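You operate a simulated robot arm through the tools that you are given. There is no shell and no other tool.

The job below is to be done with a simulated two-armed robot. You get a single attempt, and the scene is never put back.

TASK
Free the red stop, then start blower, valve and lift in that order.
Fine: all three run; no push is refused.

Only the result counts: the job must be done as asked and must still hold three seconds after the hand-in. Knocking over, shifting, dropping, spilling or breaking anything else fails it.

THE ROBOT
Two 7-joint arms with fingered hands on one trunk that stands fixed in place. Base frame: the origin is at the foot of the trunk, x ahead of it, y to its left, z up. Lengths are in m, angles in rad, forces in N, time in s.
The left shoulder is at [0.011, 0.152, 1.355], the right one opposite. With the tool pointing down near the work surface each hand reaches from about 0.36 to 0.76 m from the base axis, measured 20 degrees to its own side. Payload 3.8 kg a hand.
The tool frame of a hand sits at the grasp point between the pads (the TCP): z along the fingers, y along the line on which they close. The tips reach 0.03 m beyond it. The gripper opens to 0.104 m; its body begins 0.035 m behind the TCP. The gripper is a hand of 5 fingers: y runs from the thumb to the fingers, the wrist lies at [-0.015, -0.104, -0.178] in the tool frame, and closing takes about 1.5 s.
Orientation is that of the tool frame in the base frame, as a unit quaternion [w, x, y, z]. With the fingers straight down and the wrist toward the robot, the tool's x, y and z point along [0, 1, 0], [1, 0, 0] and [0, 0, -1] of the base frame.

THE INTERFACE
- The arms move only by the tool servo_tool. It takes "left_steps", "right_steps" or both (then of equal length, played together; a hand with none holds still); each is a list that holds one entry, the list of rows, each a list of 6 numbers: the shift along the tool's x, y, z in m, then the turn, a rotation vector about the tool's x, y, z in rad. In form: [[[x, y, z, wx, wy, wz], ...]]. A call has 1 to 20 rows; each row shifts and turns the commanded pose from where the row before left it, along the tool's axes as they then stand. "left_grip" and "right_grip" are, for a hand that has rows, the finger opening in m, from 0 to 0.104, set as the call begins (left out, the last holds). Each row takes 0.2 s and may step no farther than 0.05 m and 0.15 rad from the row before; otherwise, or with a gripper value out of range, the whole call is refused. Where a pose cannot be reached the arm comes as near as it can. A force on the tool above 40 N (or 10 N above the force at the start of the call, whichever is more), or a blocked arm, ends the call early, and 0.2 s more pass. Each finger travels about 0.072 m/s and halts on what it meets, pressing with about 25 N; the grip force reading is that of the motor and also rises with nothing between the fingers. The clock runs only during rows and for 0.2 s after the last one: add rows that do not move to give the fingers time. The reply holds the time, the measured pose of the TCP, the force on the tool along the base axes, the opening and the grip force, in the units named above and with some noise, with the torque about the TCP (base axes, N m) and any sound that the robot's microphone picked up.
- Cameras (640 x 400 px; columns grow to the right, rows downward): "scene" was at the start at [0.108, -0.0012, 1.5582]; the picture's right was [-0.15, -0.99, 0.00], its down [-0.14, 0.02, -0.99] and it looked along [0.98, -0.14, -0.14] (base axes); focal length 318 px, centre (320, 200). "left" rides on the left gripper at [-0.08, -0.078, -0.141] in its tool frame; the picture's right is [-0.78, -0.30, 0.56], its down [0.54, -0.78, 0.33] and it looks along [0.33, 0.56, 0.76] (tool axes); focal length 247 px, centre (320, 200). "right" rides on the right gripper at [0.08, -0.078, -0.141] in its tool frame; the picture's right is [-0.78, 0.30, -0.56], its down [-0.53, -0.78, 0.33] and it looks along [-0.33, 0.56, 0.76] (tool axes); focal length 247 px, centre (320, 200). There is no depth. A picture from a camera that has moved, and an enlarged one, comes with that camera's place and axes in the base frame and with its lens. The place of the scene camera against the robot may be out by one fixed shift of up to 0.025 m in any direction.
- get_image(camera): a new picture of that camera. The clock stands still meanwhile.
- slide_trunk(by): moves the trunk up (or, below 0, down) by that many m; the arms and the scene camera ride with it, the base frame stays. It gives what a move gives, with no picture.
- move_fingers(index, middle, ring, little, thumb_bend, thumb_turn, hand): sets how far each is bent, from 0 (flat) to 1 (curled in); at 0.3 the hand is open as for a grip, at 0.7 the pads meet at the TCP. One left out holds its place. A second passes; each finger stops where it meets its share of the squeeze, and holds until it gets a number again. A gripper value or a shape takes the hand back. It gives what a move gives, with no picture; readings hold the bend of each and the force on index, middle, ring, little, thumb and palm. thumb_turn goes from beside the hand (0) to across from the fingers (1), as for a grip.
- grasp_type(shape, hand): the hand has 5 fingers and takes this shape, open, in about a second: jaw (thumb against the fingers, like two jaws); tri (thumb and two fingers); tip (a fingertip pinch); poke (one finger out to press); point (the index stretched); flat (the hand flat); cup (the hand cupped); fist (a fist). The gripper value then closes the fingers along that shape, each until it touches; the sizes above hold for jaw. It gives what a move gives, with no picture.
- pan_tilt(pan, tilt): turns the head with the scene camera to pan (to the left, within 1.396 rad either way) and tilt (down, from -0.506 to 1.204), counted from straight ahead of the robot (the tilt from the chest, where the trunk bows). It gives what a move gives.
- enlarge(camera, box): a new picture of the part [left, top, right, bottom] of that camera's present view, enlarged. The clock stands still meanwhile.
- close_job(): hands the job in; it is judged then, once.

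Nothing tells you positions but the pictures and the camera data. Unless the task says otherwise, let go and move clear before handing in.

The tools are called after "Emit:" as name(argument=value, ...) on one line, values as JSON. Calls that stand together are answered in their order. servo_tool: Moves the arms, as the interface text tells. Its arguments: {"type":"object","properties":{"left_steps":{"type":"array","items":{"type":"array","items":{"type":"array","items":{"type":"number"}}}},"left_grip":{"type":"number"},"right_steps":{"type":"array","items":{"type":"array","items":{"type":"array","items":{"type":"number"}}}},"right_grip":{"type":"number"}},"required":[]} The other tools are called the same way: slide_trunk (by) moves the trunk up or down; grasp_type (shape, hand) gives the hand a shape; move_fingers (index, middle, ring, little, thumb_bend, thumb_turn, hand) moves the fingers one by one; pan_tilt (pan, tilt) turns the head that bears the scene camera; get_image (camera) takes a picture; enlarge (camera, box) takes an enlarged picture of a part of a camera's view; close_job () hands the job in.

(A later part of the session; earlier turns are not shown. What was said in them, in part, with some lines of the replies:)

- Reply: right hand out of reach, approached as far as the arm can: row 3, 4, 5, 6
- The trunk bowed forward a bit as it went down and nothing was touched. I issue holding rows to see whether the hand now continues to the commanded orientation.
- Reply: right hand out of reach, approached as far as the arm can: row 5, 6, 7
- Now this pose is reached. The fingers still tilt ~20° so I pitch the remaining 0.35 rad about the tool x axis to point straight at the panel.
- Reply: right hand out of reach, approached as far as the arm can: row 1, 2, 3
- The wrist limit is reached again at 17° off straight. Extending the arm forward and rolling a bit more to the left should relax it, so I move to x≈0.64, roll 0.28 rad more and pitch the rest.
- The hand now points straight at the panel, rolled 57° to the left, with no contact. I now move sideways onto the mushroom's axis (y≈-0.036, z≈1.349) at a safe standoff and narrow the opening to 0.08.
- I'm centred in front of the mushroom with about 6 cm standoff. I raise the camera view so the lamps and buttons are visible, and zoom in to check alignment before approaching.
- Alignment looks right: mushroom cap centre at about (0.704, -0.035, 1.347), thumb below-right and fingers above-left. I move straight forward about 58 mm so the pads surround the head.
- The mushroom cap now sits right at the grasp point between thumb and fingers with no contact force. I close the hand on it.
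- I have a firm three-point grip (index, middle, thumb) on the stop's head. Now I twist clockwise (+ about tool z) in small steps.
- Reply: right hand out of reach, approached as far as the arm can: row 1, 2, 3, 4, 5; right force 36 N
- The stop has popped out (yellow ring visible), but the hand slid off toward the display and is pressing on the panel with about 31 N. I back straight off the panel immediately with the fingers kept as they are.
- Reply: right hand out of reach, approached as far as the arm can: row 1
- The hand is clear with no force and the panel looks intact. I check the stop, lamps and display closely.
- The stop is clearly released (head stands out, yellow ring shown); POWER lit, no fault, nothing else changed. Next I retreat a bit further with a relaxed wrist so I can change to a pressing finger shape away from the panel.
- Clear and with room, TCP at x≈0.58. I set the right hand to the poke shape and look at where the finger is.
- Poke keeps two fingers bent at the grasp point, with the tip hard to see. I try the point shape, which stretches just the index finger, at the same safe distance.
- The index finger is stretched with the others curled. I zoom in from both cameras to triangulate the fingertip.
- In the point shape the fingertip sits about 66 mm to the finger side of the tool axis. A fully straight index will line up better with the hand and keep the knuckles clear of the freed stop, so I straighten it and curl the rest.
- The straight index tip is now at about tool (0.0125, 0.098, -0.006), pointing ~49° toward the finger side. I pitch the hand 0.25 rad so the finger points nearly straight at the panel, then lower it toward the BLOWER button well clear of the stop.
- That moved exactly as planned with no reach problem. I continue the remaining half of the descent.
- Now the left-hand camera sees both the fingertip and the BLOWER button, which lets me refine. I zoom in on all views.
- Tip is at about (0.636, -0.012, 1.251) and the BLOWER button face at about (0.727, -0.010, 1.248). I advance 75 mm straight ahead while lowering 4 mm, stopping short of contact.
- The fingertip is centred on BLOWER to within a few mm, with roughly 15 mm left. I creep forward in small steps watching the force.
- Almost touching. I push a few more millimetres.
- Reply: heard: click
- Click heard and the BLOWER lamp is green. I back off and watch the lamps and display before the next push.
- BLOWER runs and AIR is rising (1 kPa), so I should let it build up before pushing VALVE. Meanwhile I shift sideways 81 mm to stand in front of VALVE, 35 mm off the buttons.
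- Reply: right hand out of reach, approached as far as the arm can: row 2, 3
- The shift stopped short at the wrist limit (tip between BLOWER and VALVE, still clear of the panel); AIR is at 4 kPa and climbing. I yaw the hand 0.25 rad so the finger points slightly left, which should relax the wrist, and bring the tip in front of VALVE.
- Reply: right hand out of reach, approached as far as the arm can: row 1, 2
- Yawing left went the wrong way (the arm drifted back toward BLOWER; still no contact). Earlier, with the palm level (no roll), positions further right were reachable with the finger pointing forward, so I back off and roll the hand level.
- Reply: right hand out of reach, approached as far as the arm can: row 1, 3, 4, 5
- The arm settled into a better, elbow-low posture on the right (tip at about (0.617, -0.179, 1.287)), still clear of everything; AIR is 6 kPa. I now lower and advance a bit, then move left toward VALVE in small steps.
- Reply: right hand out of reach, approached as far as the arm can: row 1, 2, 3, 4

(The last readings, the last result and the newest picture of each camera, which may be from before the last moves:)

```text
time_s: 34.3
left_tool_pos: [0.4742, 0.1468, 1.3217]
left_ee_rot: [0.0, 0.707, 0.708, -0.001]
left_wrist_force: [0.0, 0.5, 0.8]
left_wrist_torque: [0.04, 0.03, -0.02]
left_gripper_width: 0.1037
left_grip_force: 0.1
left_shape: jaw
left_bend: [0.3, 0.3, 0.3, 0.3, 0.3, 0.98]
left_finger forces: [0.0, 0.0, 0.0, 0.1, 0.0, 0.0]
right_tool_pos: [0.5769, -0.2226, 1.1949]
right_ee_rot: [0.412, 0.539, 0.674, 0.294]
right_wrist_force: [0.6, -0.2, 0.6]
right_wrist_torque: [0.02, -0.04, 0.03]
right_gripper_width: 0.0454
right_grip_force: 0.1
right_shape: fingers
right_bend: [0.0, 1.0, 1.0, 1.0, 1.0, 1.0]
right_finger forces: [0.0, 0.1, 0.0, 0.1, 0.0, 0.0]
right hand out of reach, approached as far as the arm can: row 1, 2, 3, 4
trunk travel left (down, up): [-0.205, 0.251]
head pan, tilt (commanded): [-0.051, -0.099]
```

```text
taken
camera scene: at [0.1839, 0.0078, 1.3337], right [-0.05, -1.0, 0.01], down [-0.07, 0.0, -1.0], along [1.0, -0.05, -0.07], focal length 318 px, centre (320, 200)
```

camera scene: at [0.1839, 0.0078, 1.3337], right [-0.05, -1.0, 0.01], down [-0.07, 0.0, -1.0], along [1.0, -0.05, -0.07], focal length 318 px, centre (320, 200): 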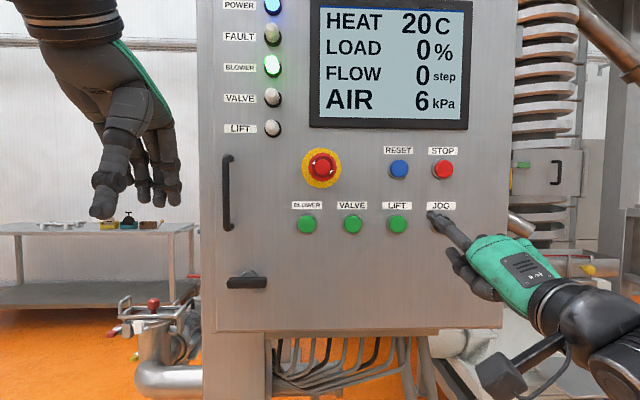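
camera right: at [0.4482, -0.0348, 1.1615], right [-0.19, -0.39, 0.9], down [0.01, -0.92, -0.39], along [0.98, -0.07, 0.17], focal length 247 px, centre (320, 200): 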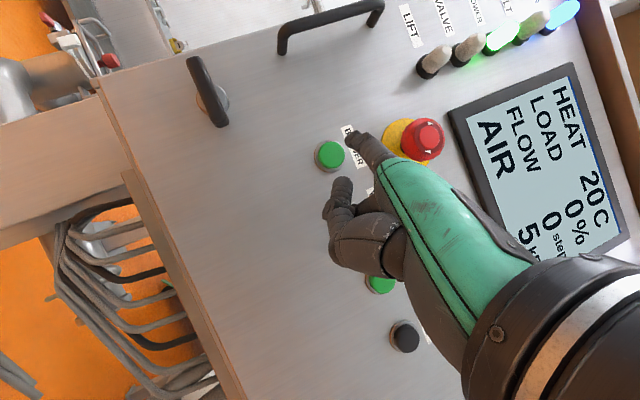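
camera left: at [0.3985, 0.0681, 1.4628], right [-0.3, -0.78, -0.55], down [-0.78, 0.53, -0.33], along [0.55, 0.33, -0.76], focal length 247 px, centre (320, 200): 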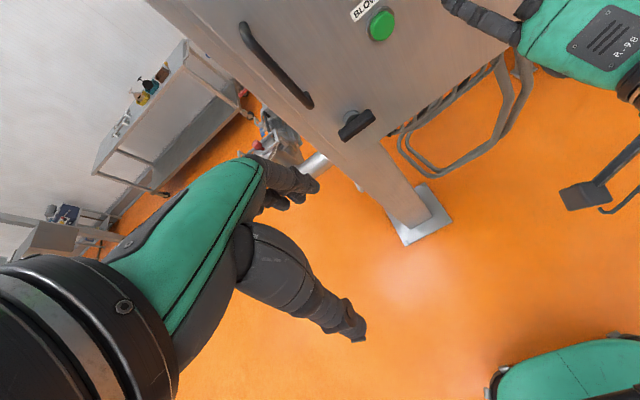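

The arm is too folded here (wrist only ~0.33 m from the shoulder). AIR has settled at 6 kPa with BLOWER steady. I raise the trunk back up so the shoulder moves back and the elbow can hang low behind the hand; the hand stays clear of the panel meanwhile.

Emit:
slide_trunk(by=0.2)

Emit:
pan_tilt(pan=-0.1, tilt=0.3)

Emit:
get_image(camera="scene")

Emit:
get_image(camera="left")

```text
time_s: 36.5
left_tool_pos: [0.476, 0.1461, 1.5214]
left_ee_rot: [0.0, 0.706, 0.708, -0.001]
left_wrist_force: [-0.3, -0.7, -0.5]
left_wrist_torque: [0.0, -0.01, 0.03]
left_gripper_width: 0.1038
left_grip_force: 0.0
left_shape: jaw
left_bend: [0.3, 0.3, 0.3, 0.3, 0.3, 0.98]
left_finger forces: [0.0, 0.0, 0.1, 0.0, 0.0, 0.1]
right_tool_pos: [0.5146, -0.2246, 1.4842]
right_ee_rot: [0.464, 0.513, 0.639, 0.336]
right_wrist_force: [-0.1, 0.2, -0.1]
right_wrist_torque: [0.01, -0.04, -0.03]
right_gripper_width: 0.0458
right_grip_force: 0.1
right_shape: fingers
right_bend: [0.0, 1.0, 1.0, 1.0, 1.0, 1.0]
right_finger forces: [0.0, 0.0, 0.0, 0.0, 0.1, 0.1]
trunk travel left (down, up): [-0.405, 0.051]
head pan, tilt (commanded): [-0.051, -0.099]
```

```text
time_s: 37.3
left_tool_pos: [0.4754, 0.1469, 1.5215]
left_ee_rot: [0.0, 0.706, 0.708, -0.001]
left_wrist_force: [0.0, -0.1, -0.7]
left_wrist_torque: [0.0, -0.01, 0.01]
left_gripper_width: 0.1035
left_grip_force: 0.0
left_shape: jaw
left_bend: [0.3, 0.3, 0.3, 0.3, 0.3, 0.98]
left_finger forces: [0.0, 0.0, 0.0, 0.0, 0.0, 0.0]
right_tool_pos: [0.5154, -0.2235, 1.4842]
right_ee_rot: [0.464, 0.513, 0.639, 0.336]
right_wrist_force: [0.2, 0.5, 0.0]
right_wrist_torque: [-0.02, 0.03, 0.02]
right_gripper_width: 0.0459
right_grip_force: 0.0
right_shape: fingers
right_bend: [0.0, 1.0, 1.0, 1.0, 1.0, 1.0]
right_finger forces: [0.0, 0.0, 0.0, 0.0, 0.0, 0.0]
trunk travel left (down, up): [-0.405, 0.051]
head pan, tilt (commanded): [-0.099, 0.3]
```

```text
taken
camera scene: at [0.1115, 0.003, 1.5225], right [-0.1, -1.0, 0.0], down [-0.3, 0.03, -0.95], along [0.95, -0.09, -0.3], focal length 318 px, centre (320, 200)
```

scene: 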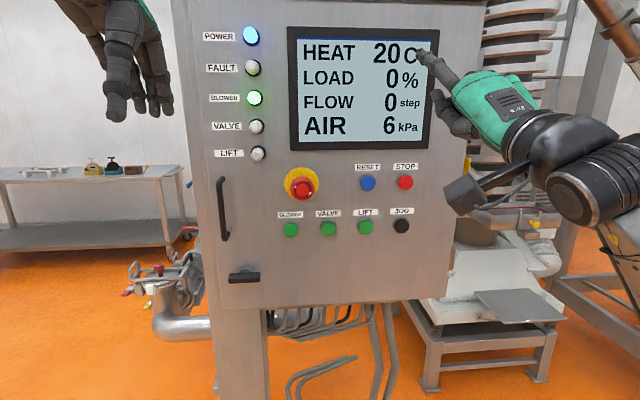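

```text
taken
camera left: at [0.3981, 0.0672, 1.6629], right [-0.3, -0.78, -0.56], down [-0.78, 0.53, -0.33], along [0.55, 0.33, -0.76], focal length 247 px, centre (320, 200)
```

left: 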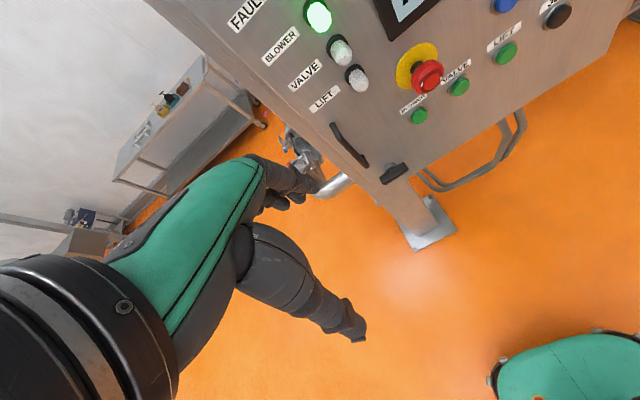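

The hand rode up and is clear; BLOWER lit, AIR steady at 6 kPa, and both scene and left cameras see all buttons. Now I pitch the finger forward a bit and lower the hand in free space in front of the panel.

Emit:
servo_tool(right_steps=[[[0, 0, 0, 0.1, 0, 0], [0, 0, 0, 0.1, 0, 0], [0.0096, -0.0304, 0.0236, 0, 0, 0], [0.0096, -0.0304, 0.0236, 0, 0, 0], [0.0096, -0.0304, 0.0236, 0, 0, 0], [0.0096, -0.0304, 0.0236, 0, 0, 0], [0, 0, 0, 0, 0, 0]]])

Emit:
get_image(camera="scene")

```text
time_s: 38.9
left_tool_pos: [0.4751, 0.1459, 1.5213]
left_ee_rot: [0.001, 0.707, 0.707, -0.001]
left_wrist_force: [0.0, 0.5, -0.9]
left_wrist_torque: [-0.02, 0.01, 0.02]
left_gripper_width: 0.1038
left_grip_force: 0.0
left_shape: jaw
left_bend: [0.3, 0.3, 0.3, 0.3, 0.3, 0.98]
left_finger forces: [0.1, 0.0, 0.1, 0.0, 0.0, 0.0]
right_tool_pos: [0.5198, -0.2436, 1.3748]
right_ee_rot: [0.408, 0.553, 0.674, 0.272]
right_wrist_force: [1.0, 0.4, -0.5]
right_wrist_torque: [0.02, -0.03, 0.0]
right_gripper_width: 0.0455
right_grip_force: 0.1
right_shape: fingers
right_bend: [0.0, 1.0, 1.0, 1.0, 1.0, 1.0]
right_finger forces: [0.0, 0.1, 0.0, 0.1, 0.0, 0.0]
right hand out of reach, approached as far as the arm can: row 5, 6
trunk travel left (down, up): [-0.405, 0.051]
head pan, tilt (commanded): [-0.099, 0.3]
```

```text
taken
camera scene: at [0.1106, 0.0022, 1.5225], right [-0.1, -0.99, 0.0], down [-0.3, 0.03, -0.95], along [0.95, -0.09, -0.3], focal length 318 px, centre (320, 200)
```

scene: 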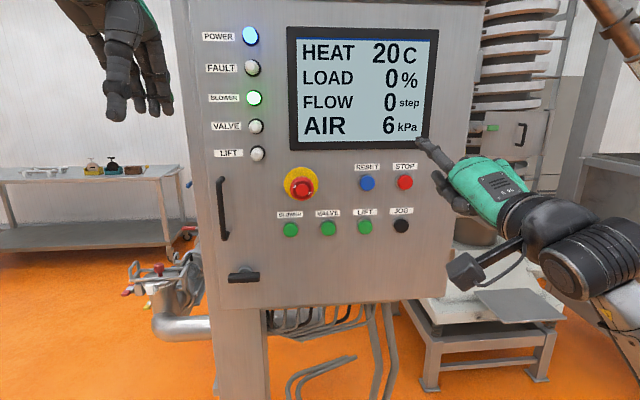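

The arm is again too folded at this distance. I extend forward 9 cm first (fingertip still ~6 cm off the panel), then go on downward.

Emit:
servo_tool(right_steps=[[[-0.0013, 0.0157, 0.0255, 0, 0, 0], [-0.0013, 0.0157, 0.0255, 0, 0, 0], [-0.0013, 0.0157, 0.0255, 0, 0, 0], [0, 0, 0, 0, 0, 0]]])

Emit:
get_image(camera="scene")

```text
time_s: 39.9
left_tool_pos: [0.4752, 0.1478, 1.5212]
left_ee_rot: [-0.001, 0.707, 0.707, -0.001]
left_wrist_force: [0.1, -0.3, -0.3]
left_wrist_torque: [0.0, -0.04, 0.0]
left_gripper_width: 0.1037
left_grip_force: 0.2
left_shape: jaw
left_bend: [0.3, 0.3, 0.3, 0.3, 0.3, 0.98]
left_finger forces: [0.0, 0.0, 0.0, 0.1, 0.0, 0.1]
right_tool_pos: [0.5213, -0.2412, 1.3743]
right_ee_rot: [0.409, 0.553, 0.674, 0.271]
right_wrist_force: [0.6, -0.2, -0.4]
right_wrist_torque: [-0.01, -0.02, -0.01]
right_gripper_width: 0.0459
right_grip_force: 0.0
right_shape: fingers
right_bend: [0.0, 1.0, 1.0, 1.0, 1.0, 1.0]
right_finger forces: [0.0, 0.1, 0.0, 0.0, 0.0, 0.0]
right hand out of reach, approached as far as the arm can: row 1, 2, 3
trunk travel left (down, up): [-0.405, 0.051]
head pan, tilt (commanded): [-0.099, 0.3]
```

```text
taken
camera scene: at [0.1116, 0.0032, 1.5225], right [-0.1, -1.0, 0.0], down [-0.3, 0.03, -0.95], along [0.95, -0.09, -0.3], focal length 318 px, centre (320, 200)
```

scene: 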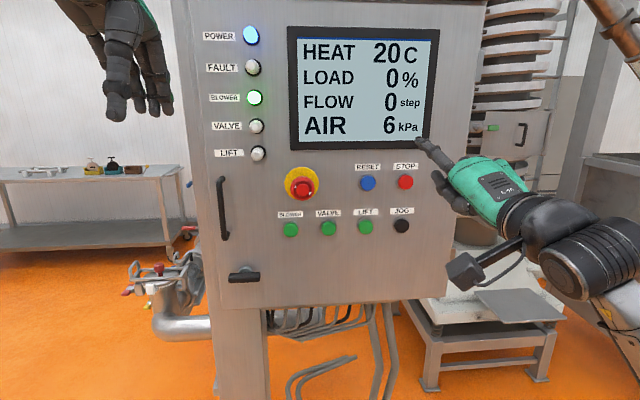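

The right arm is stuck against a joint limit in this branch; BLOWER was comfortable because it lay across the body, so the left arm should reach VALVE and LIFT by the same mirrored motion. First I park the right arm: turn its tool back to straight down, away from the panel.

Emit:
servo_tool(right_steps=[[[0, 0, 0, 0.1258, 0.0252, 0.0224], [0, 0, 0, 0.1258, 0.0252, 0.0224], [0, 0, 0, 0.1258, 0.0252, 0.0224], [0, 0, 0, 0.1258, 0.0252, 0.0224], [0, 0, 0, 0.1258, 0.0252, 0.0224], [0, 0, 0, 0.1258, 0.0252, 0.0224], [0, 0, 0, 0.1258, 0.0252, 0.0224], [0, 0, 0, 0.1258, 0.0252, 0.0224], [0, 0, 0, 0, 0, 0]]])

Emit:
get_image(camera="scene")

```text
time_s: 41.9
left_tool_pos: [0.4746, 0.1452, 1.522]
left_ee_rot: [0.0, 0.706, 0.708, 0.0]
left_wrist_force: [-0.1, -0.9, 0.6]
left_wrist_torque: [-0.02, 0.01, -0.01]
left_gripper_width: 0.1037
left_grip_force: 0.0
left_shape: jaw
left_bend: [0.3, 0.3, 0.3, 0.3, 0.3, 0.98]
left_finger forces: [0.0, 0.0, 0.0, 0.0, 0.1, 0.0]
right_tool_pos: [0.5205, -0.2427, 1.3748]
right_ee_rot: [0.001, 0.712, 0.703, 0.001]
right_wrist_force: [0.4, 0.2, 0.2]
right_wrist_torque: [0.02, 0.0, -0.04]
right_gripper_width: 0.0456
right_grip_force: 0.1
right_shape: fingers
right_bend: [0.0, 1.0, 1.0, 1.0, 1.0, 1.0]
right_finger forces: [0.1, 0.1, 0.1, 0.1, 0.0, 0.0]
trunk travel left (down, up): [-0.405, 0.051]
head pan, tilt (commanded): [-0.099, 0.3]
```

```text
taken
camera scene: at [0.1113, 0.0028, 1.5225], right [-0.1, -1.0, 0.0], down [-0.3, 0.03, -0.95], along [0.95, -0.09, -0.3], focal length 318 px, centre (320, 200)
```

scene: 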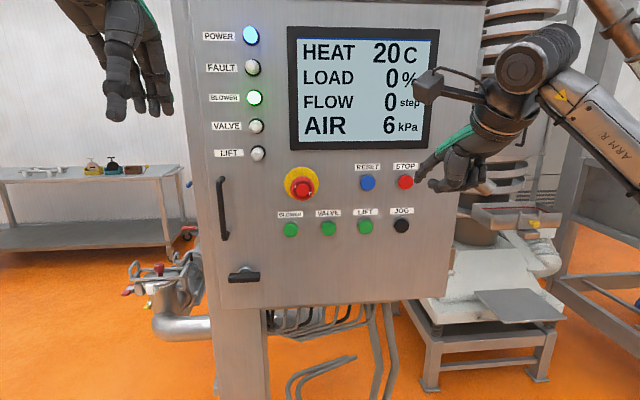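

The right arm is relaxed again with the tool down, and with the straight index only ~33° of pitch is needed to point it nearly level at the panel (instead of the ~60° that jammed). I try that gentler pitch first.

Emit:
servo_tool(right_steps=[[[0, 0, 0, -0.144, 0, 0], [0, 0, 0, -0.144, 0, 0], [0, 0, 0, -0.144, 0, 0], [0, 0, 0, -0.144, 0, 0], [0, 0, 0, 0, 0, 0]]])

Emit:
get_image(camera="scene")

```text
time_s: 43.1
left_tool_pos: [0.4743, 0.146, 1.5233]
left_ee_rot: [0.0, 0.706, 0.708, -0.001]
left_wrist_force: [-0.4, 0.6, 0.1]
left_wrist_torque: [-0.01, 0.01, 0.03]
left_gripper_width: 0.1035
left_grip_force: 0.1
left_shape: jaw
left_bend: [0.3, 0.3, 0.3, 0.3, 0.3, 0.98]
left_finger forces: [0.0, 0.0, 0.0, 0.1, 0.1, 0.0]
right_tool_pos: [0.5215, -0.2429, 1.3737]
right_ee_rot: [0.203, 0.682, 0.673, 0.201]
right_wrist_force: [-0.7, -0.1, -0.3]
right_wrist_torque: [-0.03, 0.0, 0.0]
right_gripper_width: 0.0456
right_grip_force: 0.0
right_shape: fingers
right_bend: [0.0, 1.0, 1.0, 1.0, 1.0, 1.0]
right_finger forces: [0.0, 0.0, 0.0, 0.0, 0.0, 0.1]
trunk travel left (down, up): [-0.405, 0.051]
head pan, tilt (commanded): [-0.099, 0.3]
```

```text
taken
camera scene: at [0.1115, 0.003, 1.5225], right [-0.1, -1.0, 0.0], down [-0.3, 0.03, -0.95], along [0.95, -0.09, -0.3], focal length 318 px, centre (320, 200)
```

scene: 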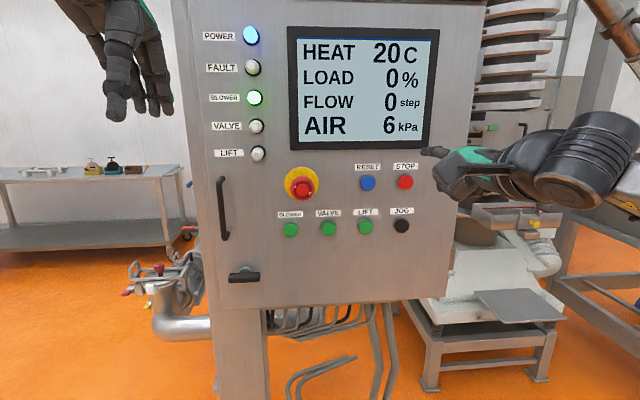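

No limit hit. I now move in stages down-left-forward toward VALVE, checking reach at each stage.

Emit:
servo_tool(right_steps=[[[0.0231, -0.0085, 0.0303, 0, 0, 0], [0.0231, -0.0085, 0.0303, 0, 0, 0], [0, 0, 0, 0, 0, 0]]])

```text
time_s: 43.9
left_tool_pos: [0.4741, 0.1474, 1.5231]
left_ee_rot: [0.001, 0.707, 0.707, -0.001]
left_wrist_force: [0.6, -0.4, 0.6]
left_wrist_torque: [0.02, -0.02, 0.0]
left_gripper_width: 0.1037
left_grip_force: 0.0
left_shape: jaw
left_bend: [0.3, 0.3, 0.3, 0.3, 0.3, 0.98]
left_finger forces: [0.1, 0.1, 0.1, 0.1, 0.1, 0.0]
right_tool_pos: [0.5408, -0.195, 1.3135]
right_ee_rot: [0.203, 0.682, 0.673, 0.201]
right_wrist_force: [0.2, -0.5, -0.6]
right_wrist_torque: [0.0, -0.01, -0.03]
right_gripper_width: 0.0457
right_grip_force: 0.0
right_shape: fingers
right_bend: [0.0, 1.0, 1.0, 1.0, 1.0, 1.0]
right_finger forces: [0.1, 0.1, 0.0, 0.1, 0.1, 0.0]
trunk travel left (down, up): [-0.405, 0.051]
head pan, tilt (commanded): [-0.099, 0.3]
```

Stage one was exact. I continue the same way.

Emit:
servo_tool(right_steps=[[[0.0231, -0.0085, 0.0303, 0, 0, 0], [0.0231, -0.0085, 0.0303, 0, 0, 0], [0, 0, 0, 0, 0, 0]]])

```text
time_s: 44.7
left_tool_pos: [0.4742, 0.1472, 1.5228]
left_ee_rot: [0.0, 0.706, 0.708, 0.0]
left_wrist_force: [-0.2, -0.2, -0.2]
left_wrist_torque: [-0.01, -0.03, 0.0]
left_gripper_width: 0.104
left_grip_force: 0.0
left_shape: jaw
left_bend: [0.3, 0.3, 0.3, 0.3, 0.3, 0.98]
left_finger forces: [0.0, 0.0, 0.0, 0.1, 0.0, 0.1]
right_tool_pos: [0.5588, -0.1514, 1.2545]
right_ee_rot: [0.203, 0.682, 0.673, 0.201]
right_wrist_force: [0.2, 0.4, -0.3]
right_wrist_torque: [0.01, 0.01, 0.0]
right_gripper_width: 0.0454
right_grip_force: 0.1
right_shape: fingers
right_bend: [0.0, 1.0, 1.0, 1.0, 1.0, 1.0]
right_finger forces: [0.0, 0.0, 0.0, 0.0, 0.1, 0.1]
trunk travel left (down, up): [-0.405, 0.051]
head pan, tilt (commanded): [-0.099, 0.3]
```

Still exact, no limits. Last stage to the standoff in front of VALVE.

Emit:
servo_tool(right_steps=[[[0.0231, -0.0085, 0.0303, 0, 0, 0], [0.0231, -0.0085, 0.0303, 0, 0, 0], [0, 0, 0, 0, 0, 0]]])

Emit:
get_image(camera="scene")

Emit:
get_image(camera="left")

Emit:
get_image(camera="right")

```text
time_s: 45.5
left_tool_pos: [0.4743, 0.1456, 1.5205]
left_ee_rot: [0.0, 0.706, 0.708, 0.0]
left_wrist_force: [0.1, 0.4, -0.1]
left_wrist_torque: [0.0, -0.03, 0.01]
left_gripper_width: 0.1034
left_grip_force: 0.0
left_shape: jaw
left_bend: [0.3, 0.3, 0.3, 0.3, 0.3, 0.98]
left_finger forces: [0.1, 0.0, 0.1, 0.1, 0.0, 0.1]
right_tool_pos: [0.5809, -0.1053, 1.1936]
right_ee_rot: [0.205, 0.682, 0.672, 0.201]
right_wrist_force: [0.1, 0.4, 0.0]
right_wrist_torque: [-0.02, 0.0, 0.01]
right_gripper_width: 0.0456
right_grip_force: 0.0
right_shape: fingers
right_bend: [0.0, 1.0, 1.0, 1.0, 1.0, 1.0]
right_finger forces: [0.0, 0.0, 0.0, 0.0, 0.0, 0.1]
trunk travel left (down, up): [-0.405, 0.051]
head pan, tilt (commanded): [-0.099, 0.3]
```

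```text
taken
camera scene: at [0.1108, 0.0023, 1.5225], right [-0.1, -0.99, 0.0], down [-0.3, 0.03, -0.95], along [0.95, -0.09, -0.3], focal length 318 px, centre (320, 200)
```

scene: 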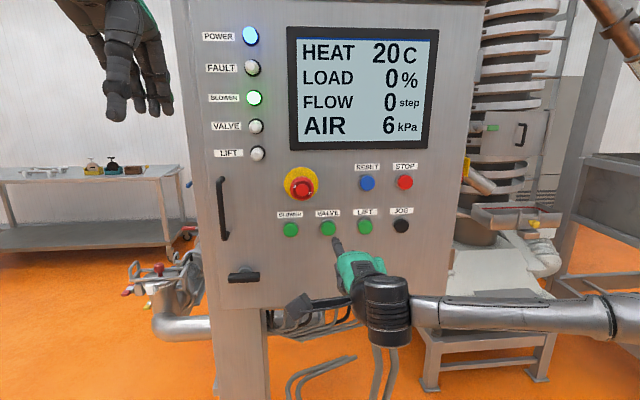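

```text
taken
camera left: at [0.3974, 0.0665, 1.6632], right [-0.3, -0.78, -0.56], down [-0.78, 0.53, -0.33], along [0.56, 0.33, -0.76], focal length 247 px, centre (320, 200)
```

left: 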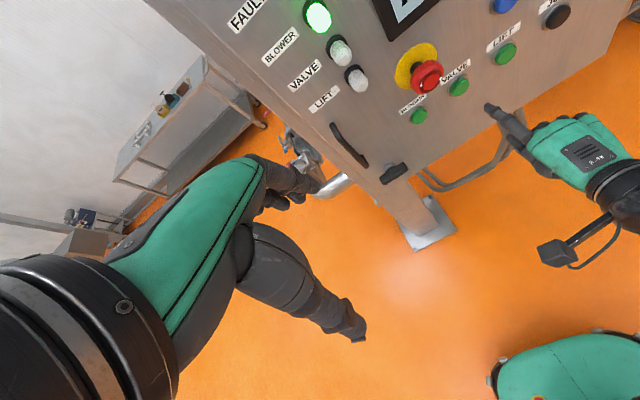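

```text
taken
camera right: at [0.4387, -0.0244, 1.2693], right [-0.07, -0.78, 0.63], down [-0.47, -0.53, -0.7], along [0.88, -0.35, -0.33], focal length 247 px, centre (320, 200)
```

right: 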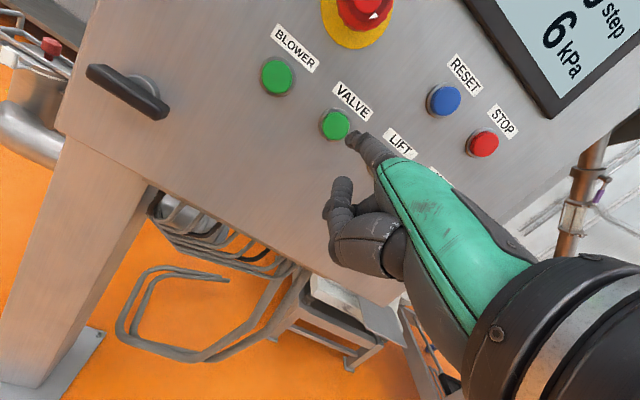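

The hand is at the VALVE standoff, everything else unchanged (BLOWER on, AIR 6 kPa). I zoom in to refine alignment.

Emit:
enlarge(camera="left", box=[400, 50, 560, 150])

Emit:
enlarge(camera="right", box=[280, 80, 440, 180])

Emit:
enlarge(camera="scene", box=[270, 190, 430, 290])

```text
4.00 times, centred on (480, 100) of left
camera zoom: at [0.3974, 0.0665, 1.6632], right [-0.3, -0.78, -0.56], down [-0.78, 0.53, -0.33], along [0.56, 0.33, -0.76], focal length 988 px, centre (-320, 600)
```

zoom: 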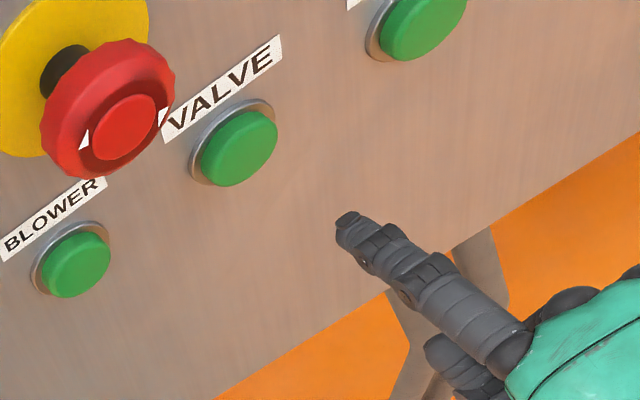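

```text
4.00 times, centred on (360, 130) of right
camera zoom: at [0.4387, -0.0244, 1.2693], right [-0.07, -0.78, 0.63], down [-0.47, -0.53, -0.7], along [0.88, -0.35, -0.33], focal length 988 px, centre (160, 480)
```

zoom: 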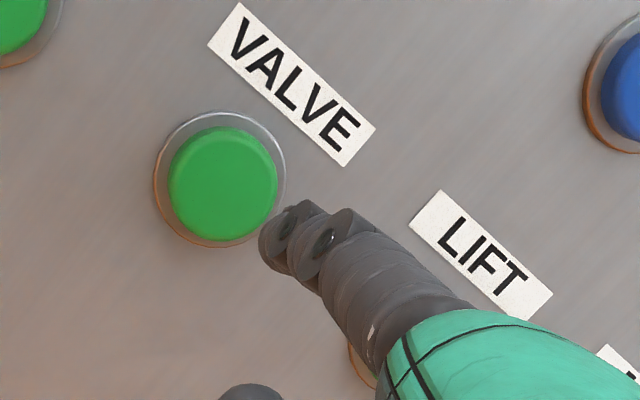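

```text
4.00 times, centred on (350, 240) of scene
camera zoom: at [0.1108, 0.0023, 1.5225], right [-0.1, -0.99, 0.0], down [-0.3, 0.03, -0.95], along [0.95, -0.09, -0.3], focal length 1273 px, centre (200, 40)
```

zoom: 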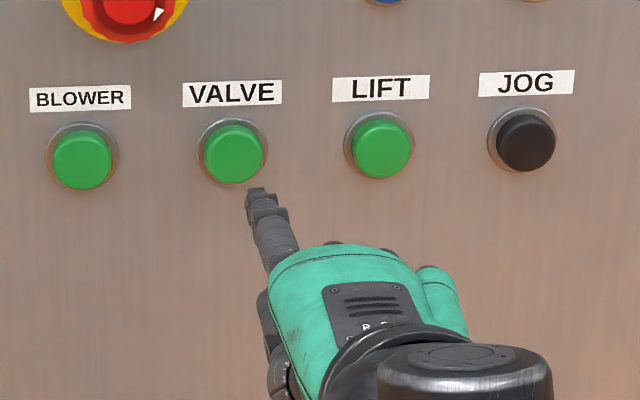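

The fingertip needs about 5 mm to the left to be centred on VALVE. I advance 45 mm with that correction, stopping about 2 cm before the click point.

Emit:
servo_tool(right_steps=[[[0.0029, 0.0185, 0.0128, 0, 0, 0], [0.0029, 0.0185, 0.0128, 0, 0, 0], [0, 0, 0, 0, 0, 0]]])

Emit:
enlarge(camera="left", box=[400, 50, 560, 150])

Emit:
enlarge(camera="right", box=[280, 80, 440, 180])

Emit:
get_image(camera="scene")

```text
time_s: 46.3
left_tool_pos: [0.4742, 0.1466, 1.523]
left_ee_rot: [0.001, 0.706, 0.708, 0.0]
left_wrist_force: [-0.5, 0.5, -0.9]
left_wrist_torque: [0.0, 0.02, -0.02]
left_gripper_width: 0.1037
left_grip_force: 0.0
left_shape: jaw
left_bend: [0.3, 0.3, 0.3, 0.3, 0.3, 0.98]
left_finger forces: [0.1, 0.0, 0.1, 0.0, 0.0, 0.0]
right_tool_pos: [0.6243, -0.0998, 1.1934]
right_ee_rot: [0.203, 0.682, 0.673, 0.202]
right_wrist_force: [-0.4, 0.3, -0.1]
right_wrist_torque: [0.01, 0.02, 0.01]
right_gripper_width: 0.0455
right_grip_force: 0.0
right_shape: fingers
right_bend: [0.0, 1.0, 1.0, 1.0, 1.0, 1.0]
right_finger forces: [0.0, 0.1, 0.0, 0.1, 0.1, 0.0]
trunk travel left (down, up): [-0.405, 0.051]
head pan, tilt (commanded): [-0.099, 0.3]
```

```text
4.00 times, centred on (480, 100) of left
camera zoom: at [0.3974, 0.0666, 1.6632], right [-0.3, -0.78, -0.56], down [-0.78, 0.53, -0.33], along [0.56, 0.33, -0.76], focal length 988 px, centre (-320, 600)
```

zoom: 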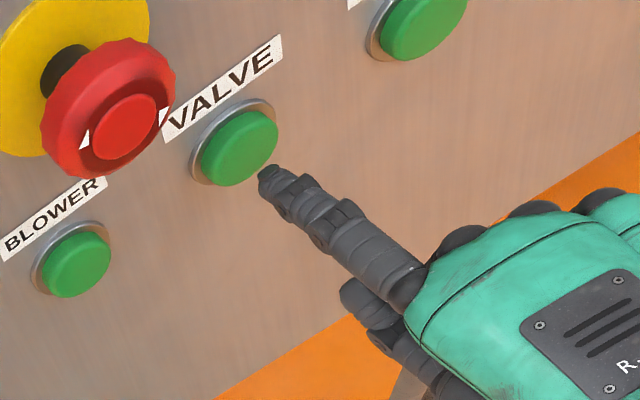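

```text
4.00 times, centred on (360, 130) of right
camera zoom: at [0.4825, -0.0192, 1.2687], right [-0.07, -0.78, 0.63], down [-0.48, -0.53, -0.7], along [0.88, -0.35, -0.33], focal length 988 px, centre (160, 480)
```

zoom: 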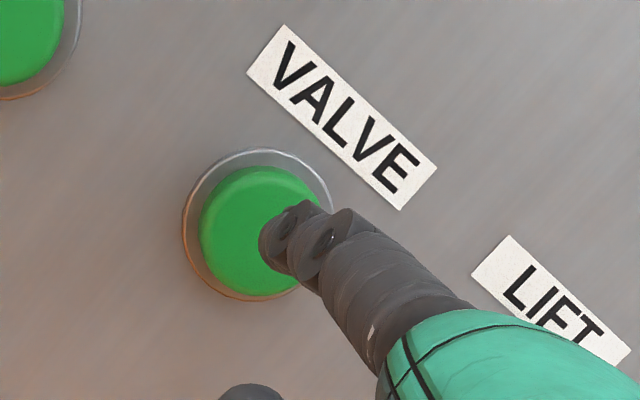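

```text
taken
camera scene: at [0.1108, 0.0024, 1.5225], right [-0.1, -1.0, 0.0], down [-0.3, 0.03, -0.95], along [0.95, -0.09, -0.3], focal length 318 px, centre (320, 200)
```

scene: 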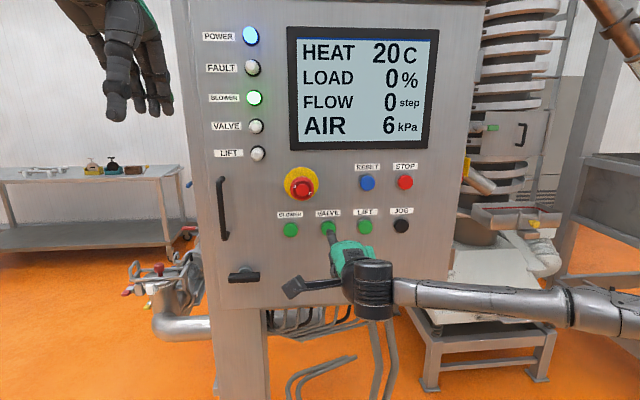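

Well aligned with VALVE. BLOWER is steady and AIR holds at 6 kPa. I creep in to press.

Emit:
servo_tool(right_steps=[[[0, 0.0033, 0.0022, 0, 0, 0], [0, 0.0033, 0.0022, 0, 0, 0], [0, 0.0033, 0.0022, 0, 0, 0]]])

Emit:
enlarge(camera="left", box=[400, 50, 560, 150])

```text
time_s: 47.1
left_tool_pos: [0.4761, 0.1466, 1.523]
left_ee_rot: [0.001, 0.706, 0.708, 0.0]
left_wrist_force: [-0.8, -0.7, -0.6]
left_wrist_torque: [0.01, -0.02, 0.01]
left_gripper_width: 0.1038
left_grip_force: 0.0
left_shape: jaw
left_bend: [0.3, 0.3, 0.3, 0.3, 0.3, 0.98]
left_finger forces: [0.0, 0.0, 0.1, 0.0, 0.0, 0.0]
right_tool_pos: [0.6357, -0.0988, 1.1919]
right_ee_rot: [0.203, 0.683, 0.673, 0.2]
right_wrist_force: [0.0, -0.6, 0.4]
right_wrist_torque: [-0.01, -0.01, 0.0]
right_gripper_width: 0.0457
right_grip_force: 0.1
right_shape: fingers
right_bend: [0.0, 1.0, 1.0, 1.0, 1.0, 1.0]
right_finger forces: [0.1, 0.1, 0.0, 0.0, 0.1, 0.1]
trunk travel left (down, up): [-0.405, 0.051]
head pan, tilt (commanded): [-0.099, 0.3]
```

```text
4.00 times, centred on (480, 100) of left
camera zoom: at [0.3981, 0.0673, 1.663], right [-0.3, -0.78, -0.56], down [-0.78, 0.53, -0.33], along [0.55, 0.33, -0.76], focal length 988 px, centre (-320, 600)
```

zoom: 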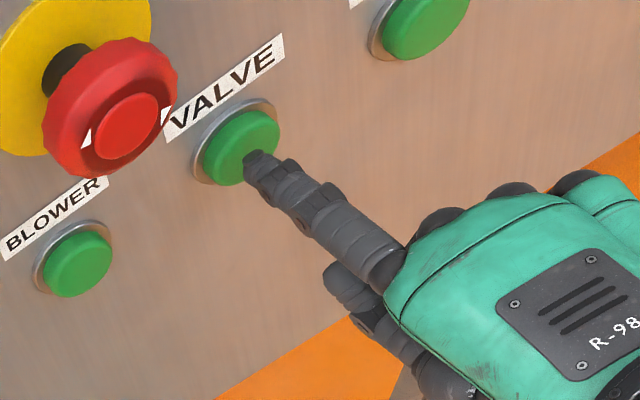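

Just short of contact. I continue with small steps until the click.

Emit:
servo_tool(right_steps=[[[0, 0.0033, 0.0022, 0, 0, 0], [0, 0.0033, 0.0022, 0, 0, 0]]])

```text
time_s: 47.7
left_tool_pos: [0.4759, 0.1468, 1.5218]
left_ee_rot: [0.0, 0.707, 0.708, -0.001]
left_wrist_force: [0.1, 0.6, -0.3]
left_wrist_torque: [-0.02, -0.01, -0.01]
left_gripper_width: 0.1035
left_grip_force: 0.1
left_shape: jaw
left_bend: [0.3, 0.3, 0.3, 0.3, 0.3, 0.98]
left_finger forces: [0.1, 0.0, 0.0, 0.1, 0.0, 0.0]
right_tool_pos: [0.6437, -0.0997, 1.1928]
right_ee_rot: [0.203, 0.682, 0.673, 0.2]
right_wrist_force: [-0.8, 0.2, -0.6]
right_wrist_torque: [0.03, -0.04, -0.04]
right_gripper_width: 0.0455
right_grip_force: 0.4
right_shape: fingers
right_bend: [0.0, 1.0, 1.0, 1.0, 1.0, 1.0]
right_finger forces: [1.0, 0.0, 0.0, 0.1, 0.0, 0.0]
trunk travel left (down, up): [-0.405, 0.051]
head pan, tilt (commanded): [-0.099, 0.3]
```

The index has just touched the button (1 N). One or two more small steps for the click.

Emit:
servo_tool(right_steps=[[[0, 0.0025, 0.0016, 0, 0, 0], [0, 0.0017, 0.0011, 0, 0, 0]]])

Emit:
get_image(camera="scene")

```text
time_s: 48.3
left_tool_pos: [0.4737, 0.1478, 1.5225]
left_ee_rot: [0.0, 0.706, 0.708, 0.0]
left_wrist_force: [-0.9, -0.5, 0.3]
left_wrist_torque: [0.03, 0.0, 0.01]
left_gripper_width: 0.1039
left_grip_force: 0.0
left_shape: jaw
left_bend: [0.3, 0.3, 0.3, 0.3, 0.3, 0.98]
left_finger forces: [0.1, 0.0, 0.0, 0.0, 0.1, 0.1]
right_tool_pos: [0.6479, -0.1001, 1.1929]
right_ee_rot: [0.204, 0.683, 0.673, 0.2]
right_wrist_force: [-4.1, 0.1, -0.4]
right_wrist_torque: [-0.01, -0.26, 0.05]
right_gripper_width: 0.0454
right_grip_force: 1.9
right_shape: fingers
right_bend: [0.0, 1.0, 1.0, 1.0, 1.0, 1.0]
right_finger forces: [4.0, 0.0, 0.0, 0.1, 0.0, 0.1]
trunk travel left (down, up): [-0.405, 0.051]
head pan, tilt (commanded): [-0.099, 0.3]
heard: click
```

```text
taken
camera scene: at [0.1101, 0.0031, 1.5225], right [-0.1, -1.0, 0.0], down [-0.3, 0.03, -0.95], along [0.95, -0.09, -0.3], focal length 318 px, centre (320, 200)
```

scene: 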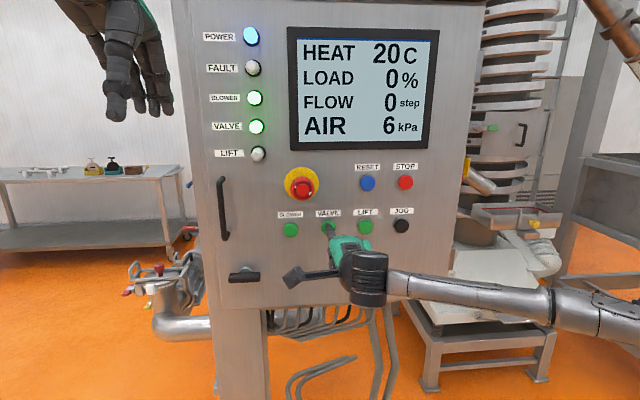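

Click heard and the VALVE lamp is now lit. I back off 4 cm and watch the readings before going on to LIFT.

Emit:
servo_tool(right_steps=[[[0, -0.0125, -0.0082, 0, 0, 0], [0, -0.0208, -0.0137, 0, 0, 0], [0, 0, 0, 0, 0, 0], [0, 0, 0, 0, 0, 0]]])

Emit:
get_image(camera="scene")

```text
time_s: 49.3
left_tool_pos: [0.4758, 0.1466, 1.5227]
left_ee_rot: [0.0, 0.706, 0.708, -0.001]
left_wrist_force: [0.2, -0.7, 0.0]
left_wrist_torque: [0.04, 0.0, 0.03]
left_gripper_width: 0.1036
left_grip_force: 0.0
left_shape: jaw
left_bend: [0.3, 0.3, 0.3, 0.3, 0.3, 0.98]
left_finger forces: [0.1, 0.1, 0.1, 0.1, 0.0, 0.0]
right_tool_pos: [0.6088, -0.0986, 1.1917]
right_ee_rot: [0.203, 0.682, 0.673, 0.201]
right_wrist_force: [0.8, 0.1, -0.4]
right_wrist_torque: [0.01, -0.01, 0.0]
right_gripper_width: 0.0453
right_grip_force: 0.0
right_shape: fingers
right_bend: [0.0, 1.0, 1.0, 1.0, 1.0, 1.0]
right_finger forces: [0.1, 0.0, 0.1, 0.0, 0.1, 0.0]
trunk travel left (down, up): [-0.405, 0.051]
head pan, tilt (commanded): [-0.099, 0.3]
```

```text
taken
camera scene: at [0.1122, 0.0031, 1.5224], right [-0.1, -1.0, 0.0], down [-0.3, 0.03, -0.95], along [0.95, -0.09, -0.3], focal length 318 px, centre (320, 200)
```

scene: 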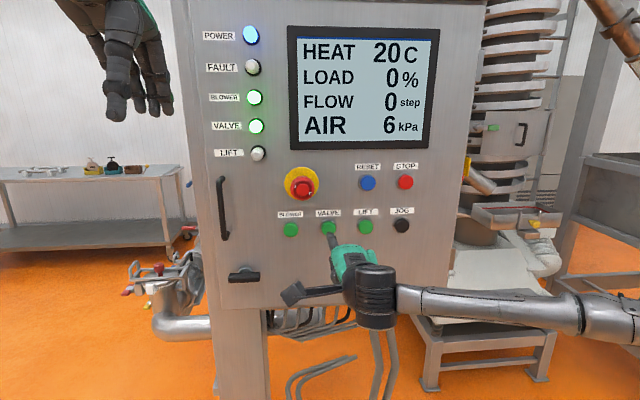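

Both lamps are steady. I move sideways toward LIFT (81 mm to the right), slightly further back for safety, in two checked stages.

Emit:
servo_tool(right_steps=[[[0, -0.0167, -0.011, 0, 0, 0], [-0.02, 0.0002, 0.0001, 0, 0, 0], [-0.02, 0.0002, 0.0001, 0, 0, 0], [0, 0, 0, 0, 0, 0]]])

```text
time_s: 50.3
left_tool_pos: [0.4749, 0.1466, 1.5224]
left_ee_rot: [0.001, 0.707, 0.707, -0.001]
left_wrist_force: [-0.4, 0.4, -0.9]
left_wrist_torque: [-0.01, 0.02, 0.01]
left_gripper_width: 0.1036
left_grip_force: 0.1
left_shape: jaw
left_bend: [0.3, 0.3, 0.3, 0.3, 0.3, 0.98]
left_finger forces: [0.0, 0.0, 0.0, 0.0, 0.0, 0.1]
right_tool_pos: [0.5881, -0.1383, 1.1944]
right_ee_rot: [0.203, 0.682, 0.673, 0.201]
right_wrist_force: [-0.3, 0.0, 0.0]
right_wrist_torque: [0.0, -0.01, -0.02]
right_gripper_width: 0.0456
right_grip_force: 0.0
right_shape: fingers
right_bend: [0.0, 1.0, 1.0, 1.0, 1.0, 1.0]
right_finger forces: [0.1, 0.0, 0.0, 0.0, 0.0, 0.1]
trunk travel left (down, up): [-0.405, 0.051]
head pan, tilt (commanded): [-0.099, 0.3]
```

No limits so far. I do the second half of the shift.

Emit:
servo_tool(right_steps=[[[-0.0205, 0.0002, 0.0001, 0, 0, 0], [-0.0205, 0.0002, 0.0001, 0, 0, 0], [0, 0, 0, 0, 0, 0]]])

Emit:
get_image(camera="scene")

Emit:
enlarge(camera="left", box=[440, 0, 600, 100])

Emit:
enlarge(camera="right", box=[280, 80, 440, 180])

```text
time_s: 51.1
left_tool_pos: [0.4754, 0.1474, 1.5226]
left_ee_rot: [0.0, 0.706, 0.708, 0.0]
left_wrist_force: [-0.5, -0.7, 0.2]
left_wrist_torque: [-0.02, -0.01, -0.01]
left_gripper_width: 0.1036
left_grip_force: 0.2
left_shape: jaw
left_bend: [0.3, 0.3, 0.3, 0.3, 0.3, 0.98]
left_finger forces: [0.0, 0.1, 0.0, 0.1, 0.1, 0.0]
right_tool_pos: [0.5872, -0.1783, 1.1931]
right_ee_rot: [0.203, 0.681, 0.674, 0.201]
right_wrist_force: [-0.1, -0.1, -0.2]
right_wrist_torque: [-0.01, 0.02, 0.01]
right_gripper_width: 0.0454
right_grip_force: 0.1
right_shape: fingers
right_bend: [0.0, 1.0, 1.0, 1.0, 1.0, 1.0]
right_finger forces: [0.0, 0.0, 0.1, 0.0, 0.1, 0.0]
trunk travel left (down, up): [-0.405, 0.051]
head pan, tilt (commanded): [-0.099, 0.3]
```

```text
taken
camera scene: at [0.1117, 0.0037, 1.5224], right [-0.1, -1.0, 0.0], down [-0.3, 0.03, -0.95], along [0.95, -0.1, -0.3], focal length 318 px, centre (320, 200)
```

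scene: 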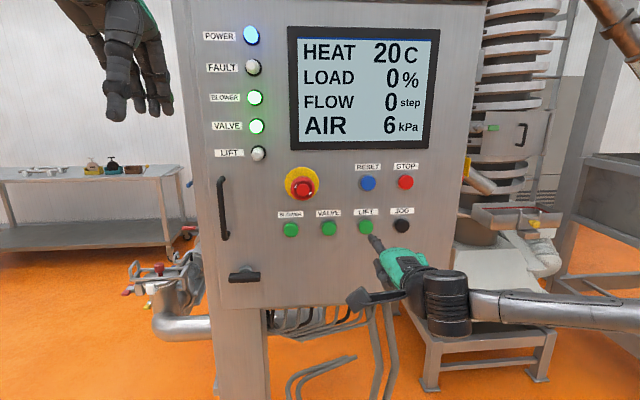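

```text
4.00 times, centred on (520, 50) of left
camera zoom: at [0.3983, 0.0681, 1.6629], right [-0.3, -0.78, -0.55], down [-0.78, 0.53, -0.33], along [0.55, 0.33, -0.76], focal length 988 px, centre (-480, 800)
```

zoom: 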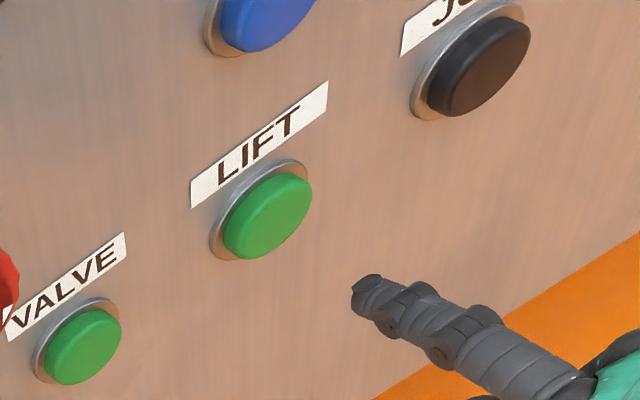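

```text
4.00 times, centred on (360, 130) of right
camera zoom: at [0.4472, -0.0977, 1.2685], right [-0.07, -0.78, 0.63], down [-0.48, -0.53, -0.7], along [0.88, -0.35, -0.33], focal length 988 px, centre (160, 480)
```

zoom: 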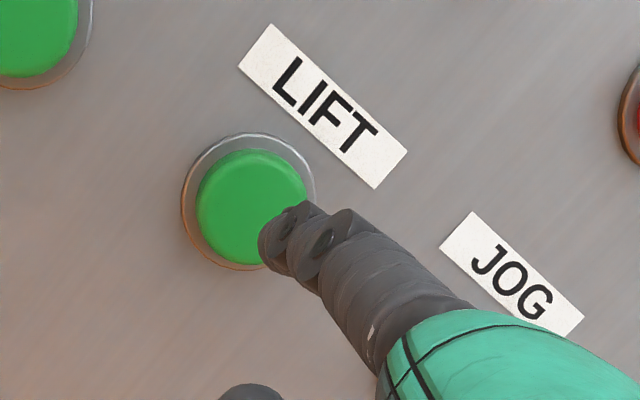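

The fingertip is within a few mm of LIFT's axis; BLOWER and VALVE remain lit with AIR at 6 kPa. I advance 40 mm with a 3 mm correction to the right.

Emit:
servo_tool(right_steps=[[[-0.0012, 0.0167, 0.011, 0, 0, 0], [-0.0012, 0.0167, 0.011, 0, 0, 0], [0, 0.0058, 0.0038, 0, 0, 0], [0, 0, 0, 0, 0, 0]]])

Emit:
enlarge(camera="left", box=[440, 0, 600, 100])

Emit:
enlarge(camera="right", box=[280, 80, 440, 180])

Emit:
get_image(camera="scene")

```text
time_s: 52.1
left_tool_pos: [0.4756, 0.1466, 1.5223]
left_ee_rot: [0.001, 0.706, 0.708, 0.0]
left_wrist_force: [0.0, 0.6, -0.6]
left_wrist_torque: [0.01, -0.01, 0.03]
left_gripper_width: 0.1037
left_grip_force: 0.0
left_shape: jaw
left_bend: [0.3, 0.3, 0.3, 0.3, 0.3, 0.98]
left_finger forces: [0.0, 0.1, 0.0, 0.0, 0.0, 0.0]
right_tool_pos: [0.635, -0.1814, 1.194]
right_ee_rot: [0.204, 0.683, 0.672, 0.2]
right_wrist_force: [-0.3, 0.5, 0.2]
right_wrist_torque: [0.0, 0.0, -0.03]
right_gripper_width: 0.0452
right_grip_force: 0.1
right_shape: fingers
right_bend: [0.0, 1.0, 1.0, 1.0, 1.0, 1.0]
right_finger forces: [0.0, 0.1, 0.0, 0.0, 0.0, 0.1]
trunk travel left (down, up): [-0.405, 0.051]
head pan, tilt (commanded): [-0.099, 0.3]
```

```text
4.00 times, centred on (520, 50) of left
camera zoom: at [0.3977, 0.067, 1.6631], right [-0.3, -0.78, -0.56], down [-0.78, 0.53, -0.33], along [0.56, 0.33, -0.76], focal length 988 px, centre (-480, 800)
```

zoom: 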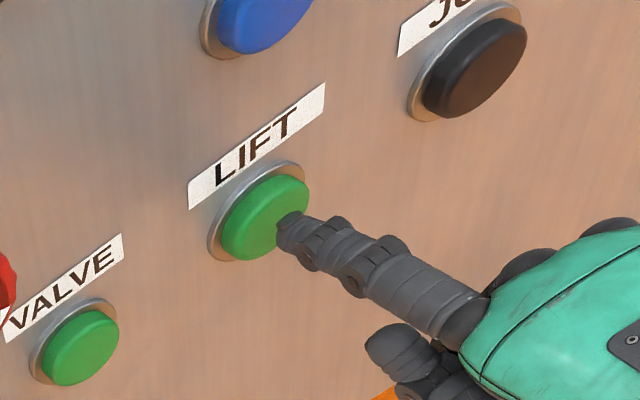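

```text
4.00 times, centred on (360, 130) of right
camera zoom: at [0.4936, -0.1023, 1.2693], right [-0.07, -0.78, 0.63], down [-0.48, -0.53, -0.7], along [0.88, -0.35, -0.33], focal length 988 px, centre (160, 480)
```

zoom: 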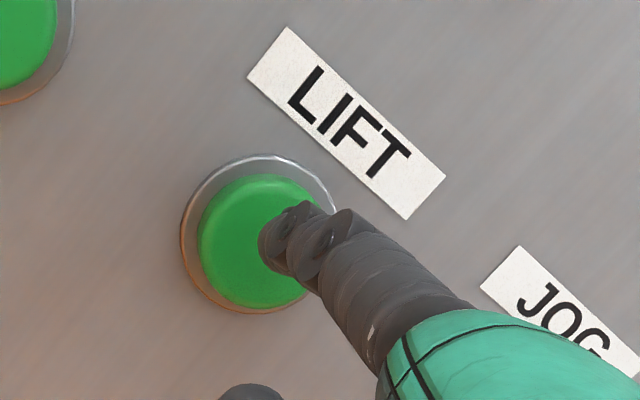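

```text
taken
camera scene: at [0.1111, 0.0028, 1.5225], right [-0.1, -1.0, 0.0], down [-0.3, 0.03, -0.95], along [0.95, -0.09, -0.3], focal length 318 px, centre (320, 200)
```

scene: 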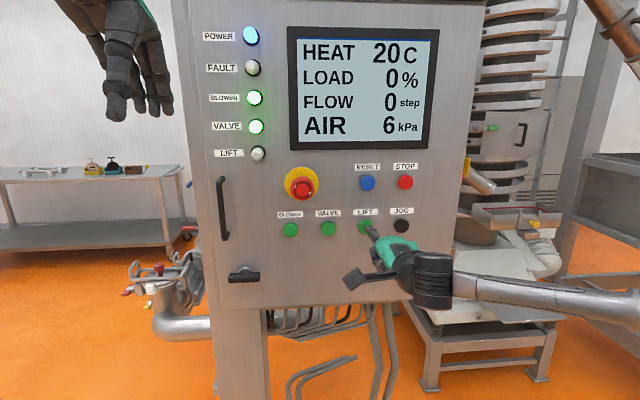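

Fingertip is about 8 mm from LIFT and centred. I press with small steps.

Emit:
servo_tool(right_steps=[[[0, 0.0033, 0.0022, 0, 0, 0], [0, 0.0033, 0.0022, 0, 0, 0], [0, 0.0025, 0.0016, 0, 0, 0], [0, 0.0013, 0.0009, 0, 0, 0]]])

Emit:
get_image(camera="scene")

```text
time_s: 53.1
left_tool_pos: [0.4739, 0.1469, 1.5226]
left_ee_rot: [0.001, 0.707, 0.707, 0.0]
left_wrist_force: [0.8, -0.5, 0.4]
left_wrist_torque: [-0.02, 0.0, 0.0]
left_gripper_width: 0.1036
left_grip_force: 0.1
left_shape: jaw
left_bend: [0.3, 0.3, 0.3, 0.3, 0.3, 0.98]
left_finger forces: [0.1, 0.0, 0.0, 0.0, 0.0, 0.0]
right_tool_pos: [0.6474, -0.1837, 1.1923]
right_ee_rot: [0.204, 0.682, 0.673, 0.201]
right_wrist_force: [-3.7, 1.2, -0.4]
right_wrist_torque: [-0.04, -0.26, 0.04]
right_gripper_width: 0.0458
right_grip_force: 1.4
right_shape: fingers
right_bend: [0.0, 1.0, 1.0, 1.0, 1.0, 1.0]
right_finger forces: [4.0, 0.0, 0.1, 0.1, 0.1, 0.0]
trunk travel left (down, up): [-0.405, 0.051]
head pan, tilt (commanded): [-0.099, 0.3]
heard: click
```

```text
taken
camera scene: at [0.1102, 0.0032, 1.5225], right [-0.1, -1.0, 0.0], down [-0.3, 0.03, -0.95], along [0.95, -0.1, -0.3], focal length 318 px, centre (320, 200)
```

scene: 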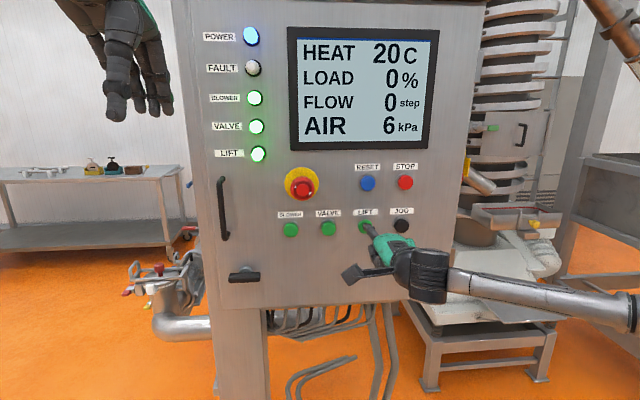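

Click heard and the LIFT lamp is lit: all three run. I back straight off and move clear, then watch for a few seconds.

Emit:
servo_tool(right_steps=[[[0, -0.0125, -0.0082, 0, 0, 0], [0, -0.025, -0.0164, 0, 0, 0], [0, -0.025, -0.0164, 0, 0, 0], [0, 0, 0, 0, 0, 0], [0, 0, 0, 0, 0, 0], [0, 0, 0, 0, 0, 0], [0, 0, 0, 0, 0, 0], [0, 0, 0, 0, 0, 0], [0, 0, 0, 0, 0, 0], [0, 0, 0, 0, 0, 0], [0, 0, 0, 0, 0, 0]]])

Emit:
get_image(camera="scene")

Emit:
enlarge(camera="scene", box=[190, 10, 450, 250])

```text
time_s: 55.5
left_tool_pos: [0.4758, 0.1456, 1.5226]
left_ee_rot: [0.0, 0.707, 0.707, -0.002]
left_wrist_force: [-0.1, 0.1, 0.4]
left_wrist_torque: [0.0, -0.02, 0.0]
left_gripper_width: 0.1037
left_grip_force: 0.0
left_shape: jaw
left_bend: [0.3, 0.3, 0.3, 0.3, 0.3, 0.98]
left_finger forces: [0.1, 0.0, 0.0, 0.0, 0.0, 0.0]
right_tool_pos: [0.5758, -0.1825, 1.1928]
right_ee_rot: [0.204, 0.682, 0.673, 0.201]
right_wrist_force: [-0.5, 0.2, 0.8]
right_wrist_torque: [-0.02, 0.0, -0.01]
right_gripper_width: 0.0452
right_grip_force: 0.0
right_shape: fingers
right_bend: [0.0, 1.0, 1.0, 1.0, 1.0, 1.0]
right_finger forces: [0.0, 0.0, 0.0, 0.0, 0.0, 0.1]
trunk travel left (down, up): [-0.405, 0.051]
head pan, tilt (commanded): [-0.099, 0.3]
```

```text
taken
camera scene: at [0.1116, 0.0029, 1.5224], right [-0.1, -1.0, 0.0], down [-0.3, 0.03, -0.95], along [0.95, -0.09, -0.3], focal length 318 px, centre (320, 200)
```

scene: 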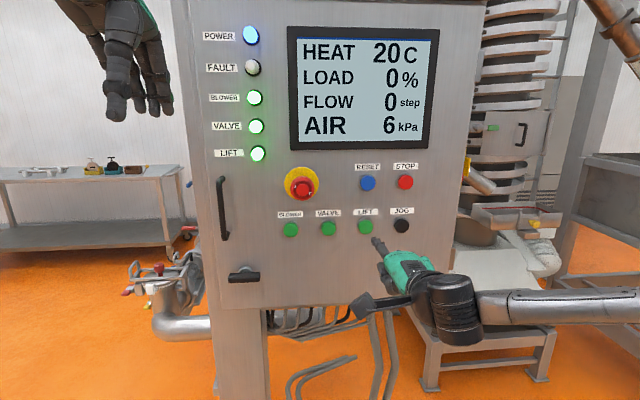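

```text
1.67 times, centred on (320, 130) of scene
camera zoom: at [0.1116, 0.0029, 1.5224], right [-0.1, -1.0, 0.0], down [-0.3, 0.03, -0.95], along [0.95, -0.09, -0.3], focal length 530 px, centre (320, 317)
```

zoom: 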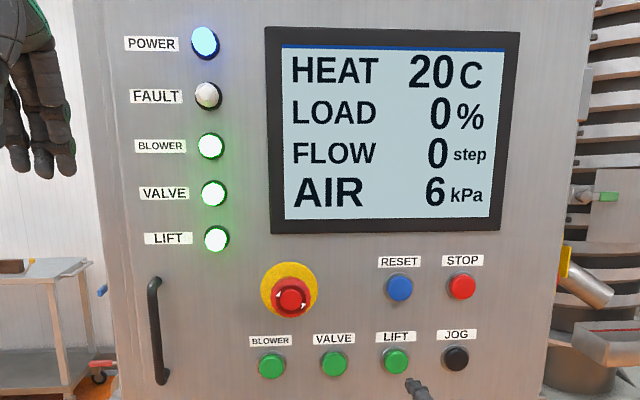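

The stop is free, and POWER, BLOWER, VALVE and LIFT are all lit. FAULT is dark, AIR holds at 6 kPa, and both hands are clear of the panel, so I hand the job in.

Emit:
close_job()

```text
The job is handed in.
```

The job is handed in. The red stop is released, and BLOWER, VALVE and LIFT were started in that order.

- **Pushes:** each push gave a single click and its lamp lit straight away. None was refused that I could see: the FAULT lamp stayed dark. I let the air pressure settle at 6 kPa after starting the blower before pushing VALVE.
- **State at hand-in:** all three lamps had stayed lit for about two seconds after the last push. Both hands were clear of the panel.
- **Unplanned contact:** while I twisted the stop, the right hand slid off it. It pressed against the panel near the display and RESET with about 31 N before I backed it away. I saw no damage, no lamp or reading changed, and nothing had moved in the pictures afterwards.
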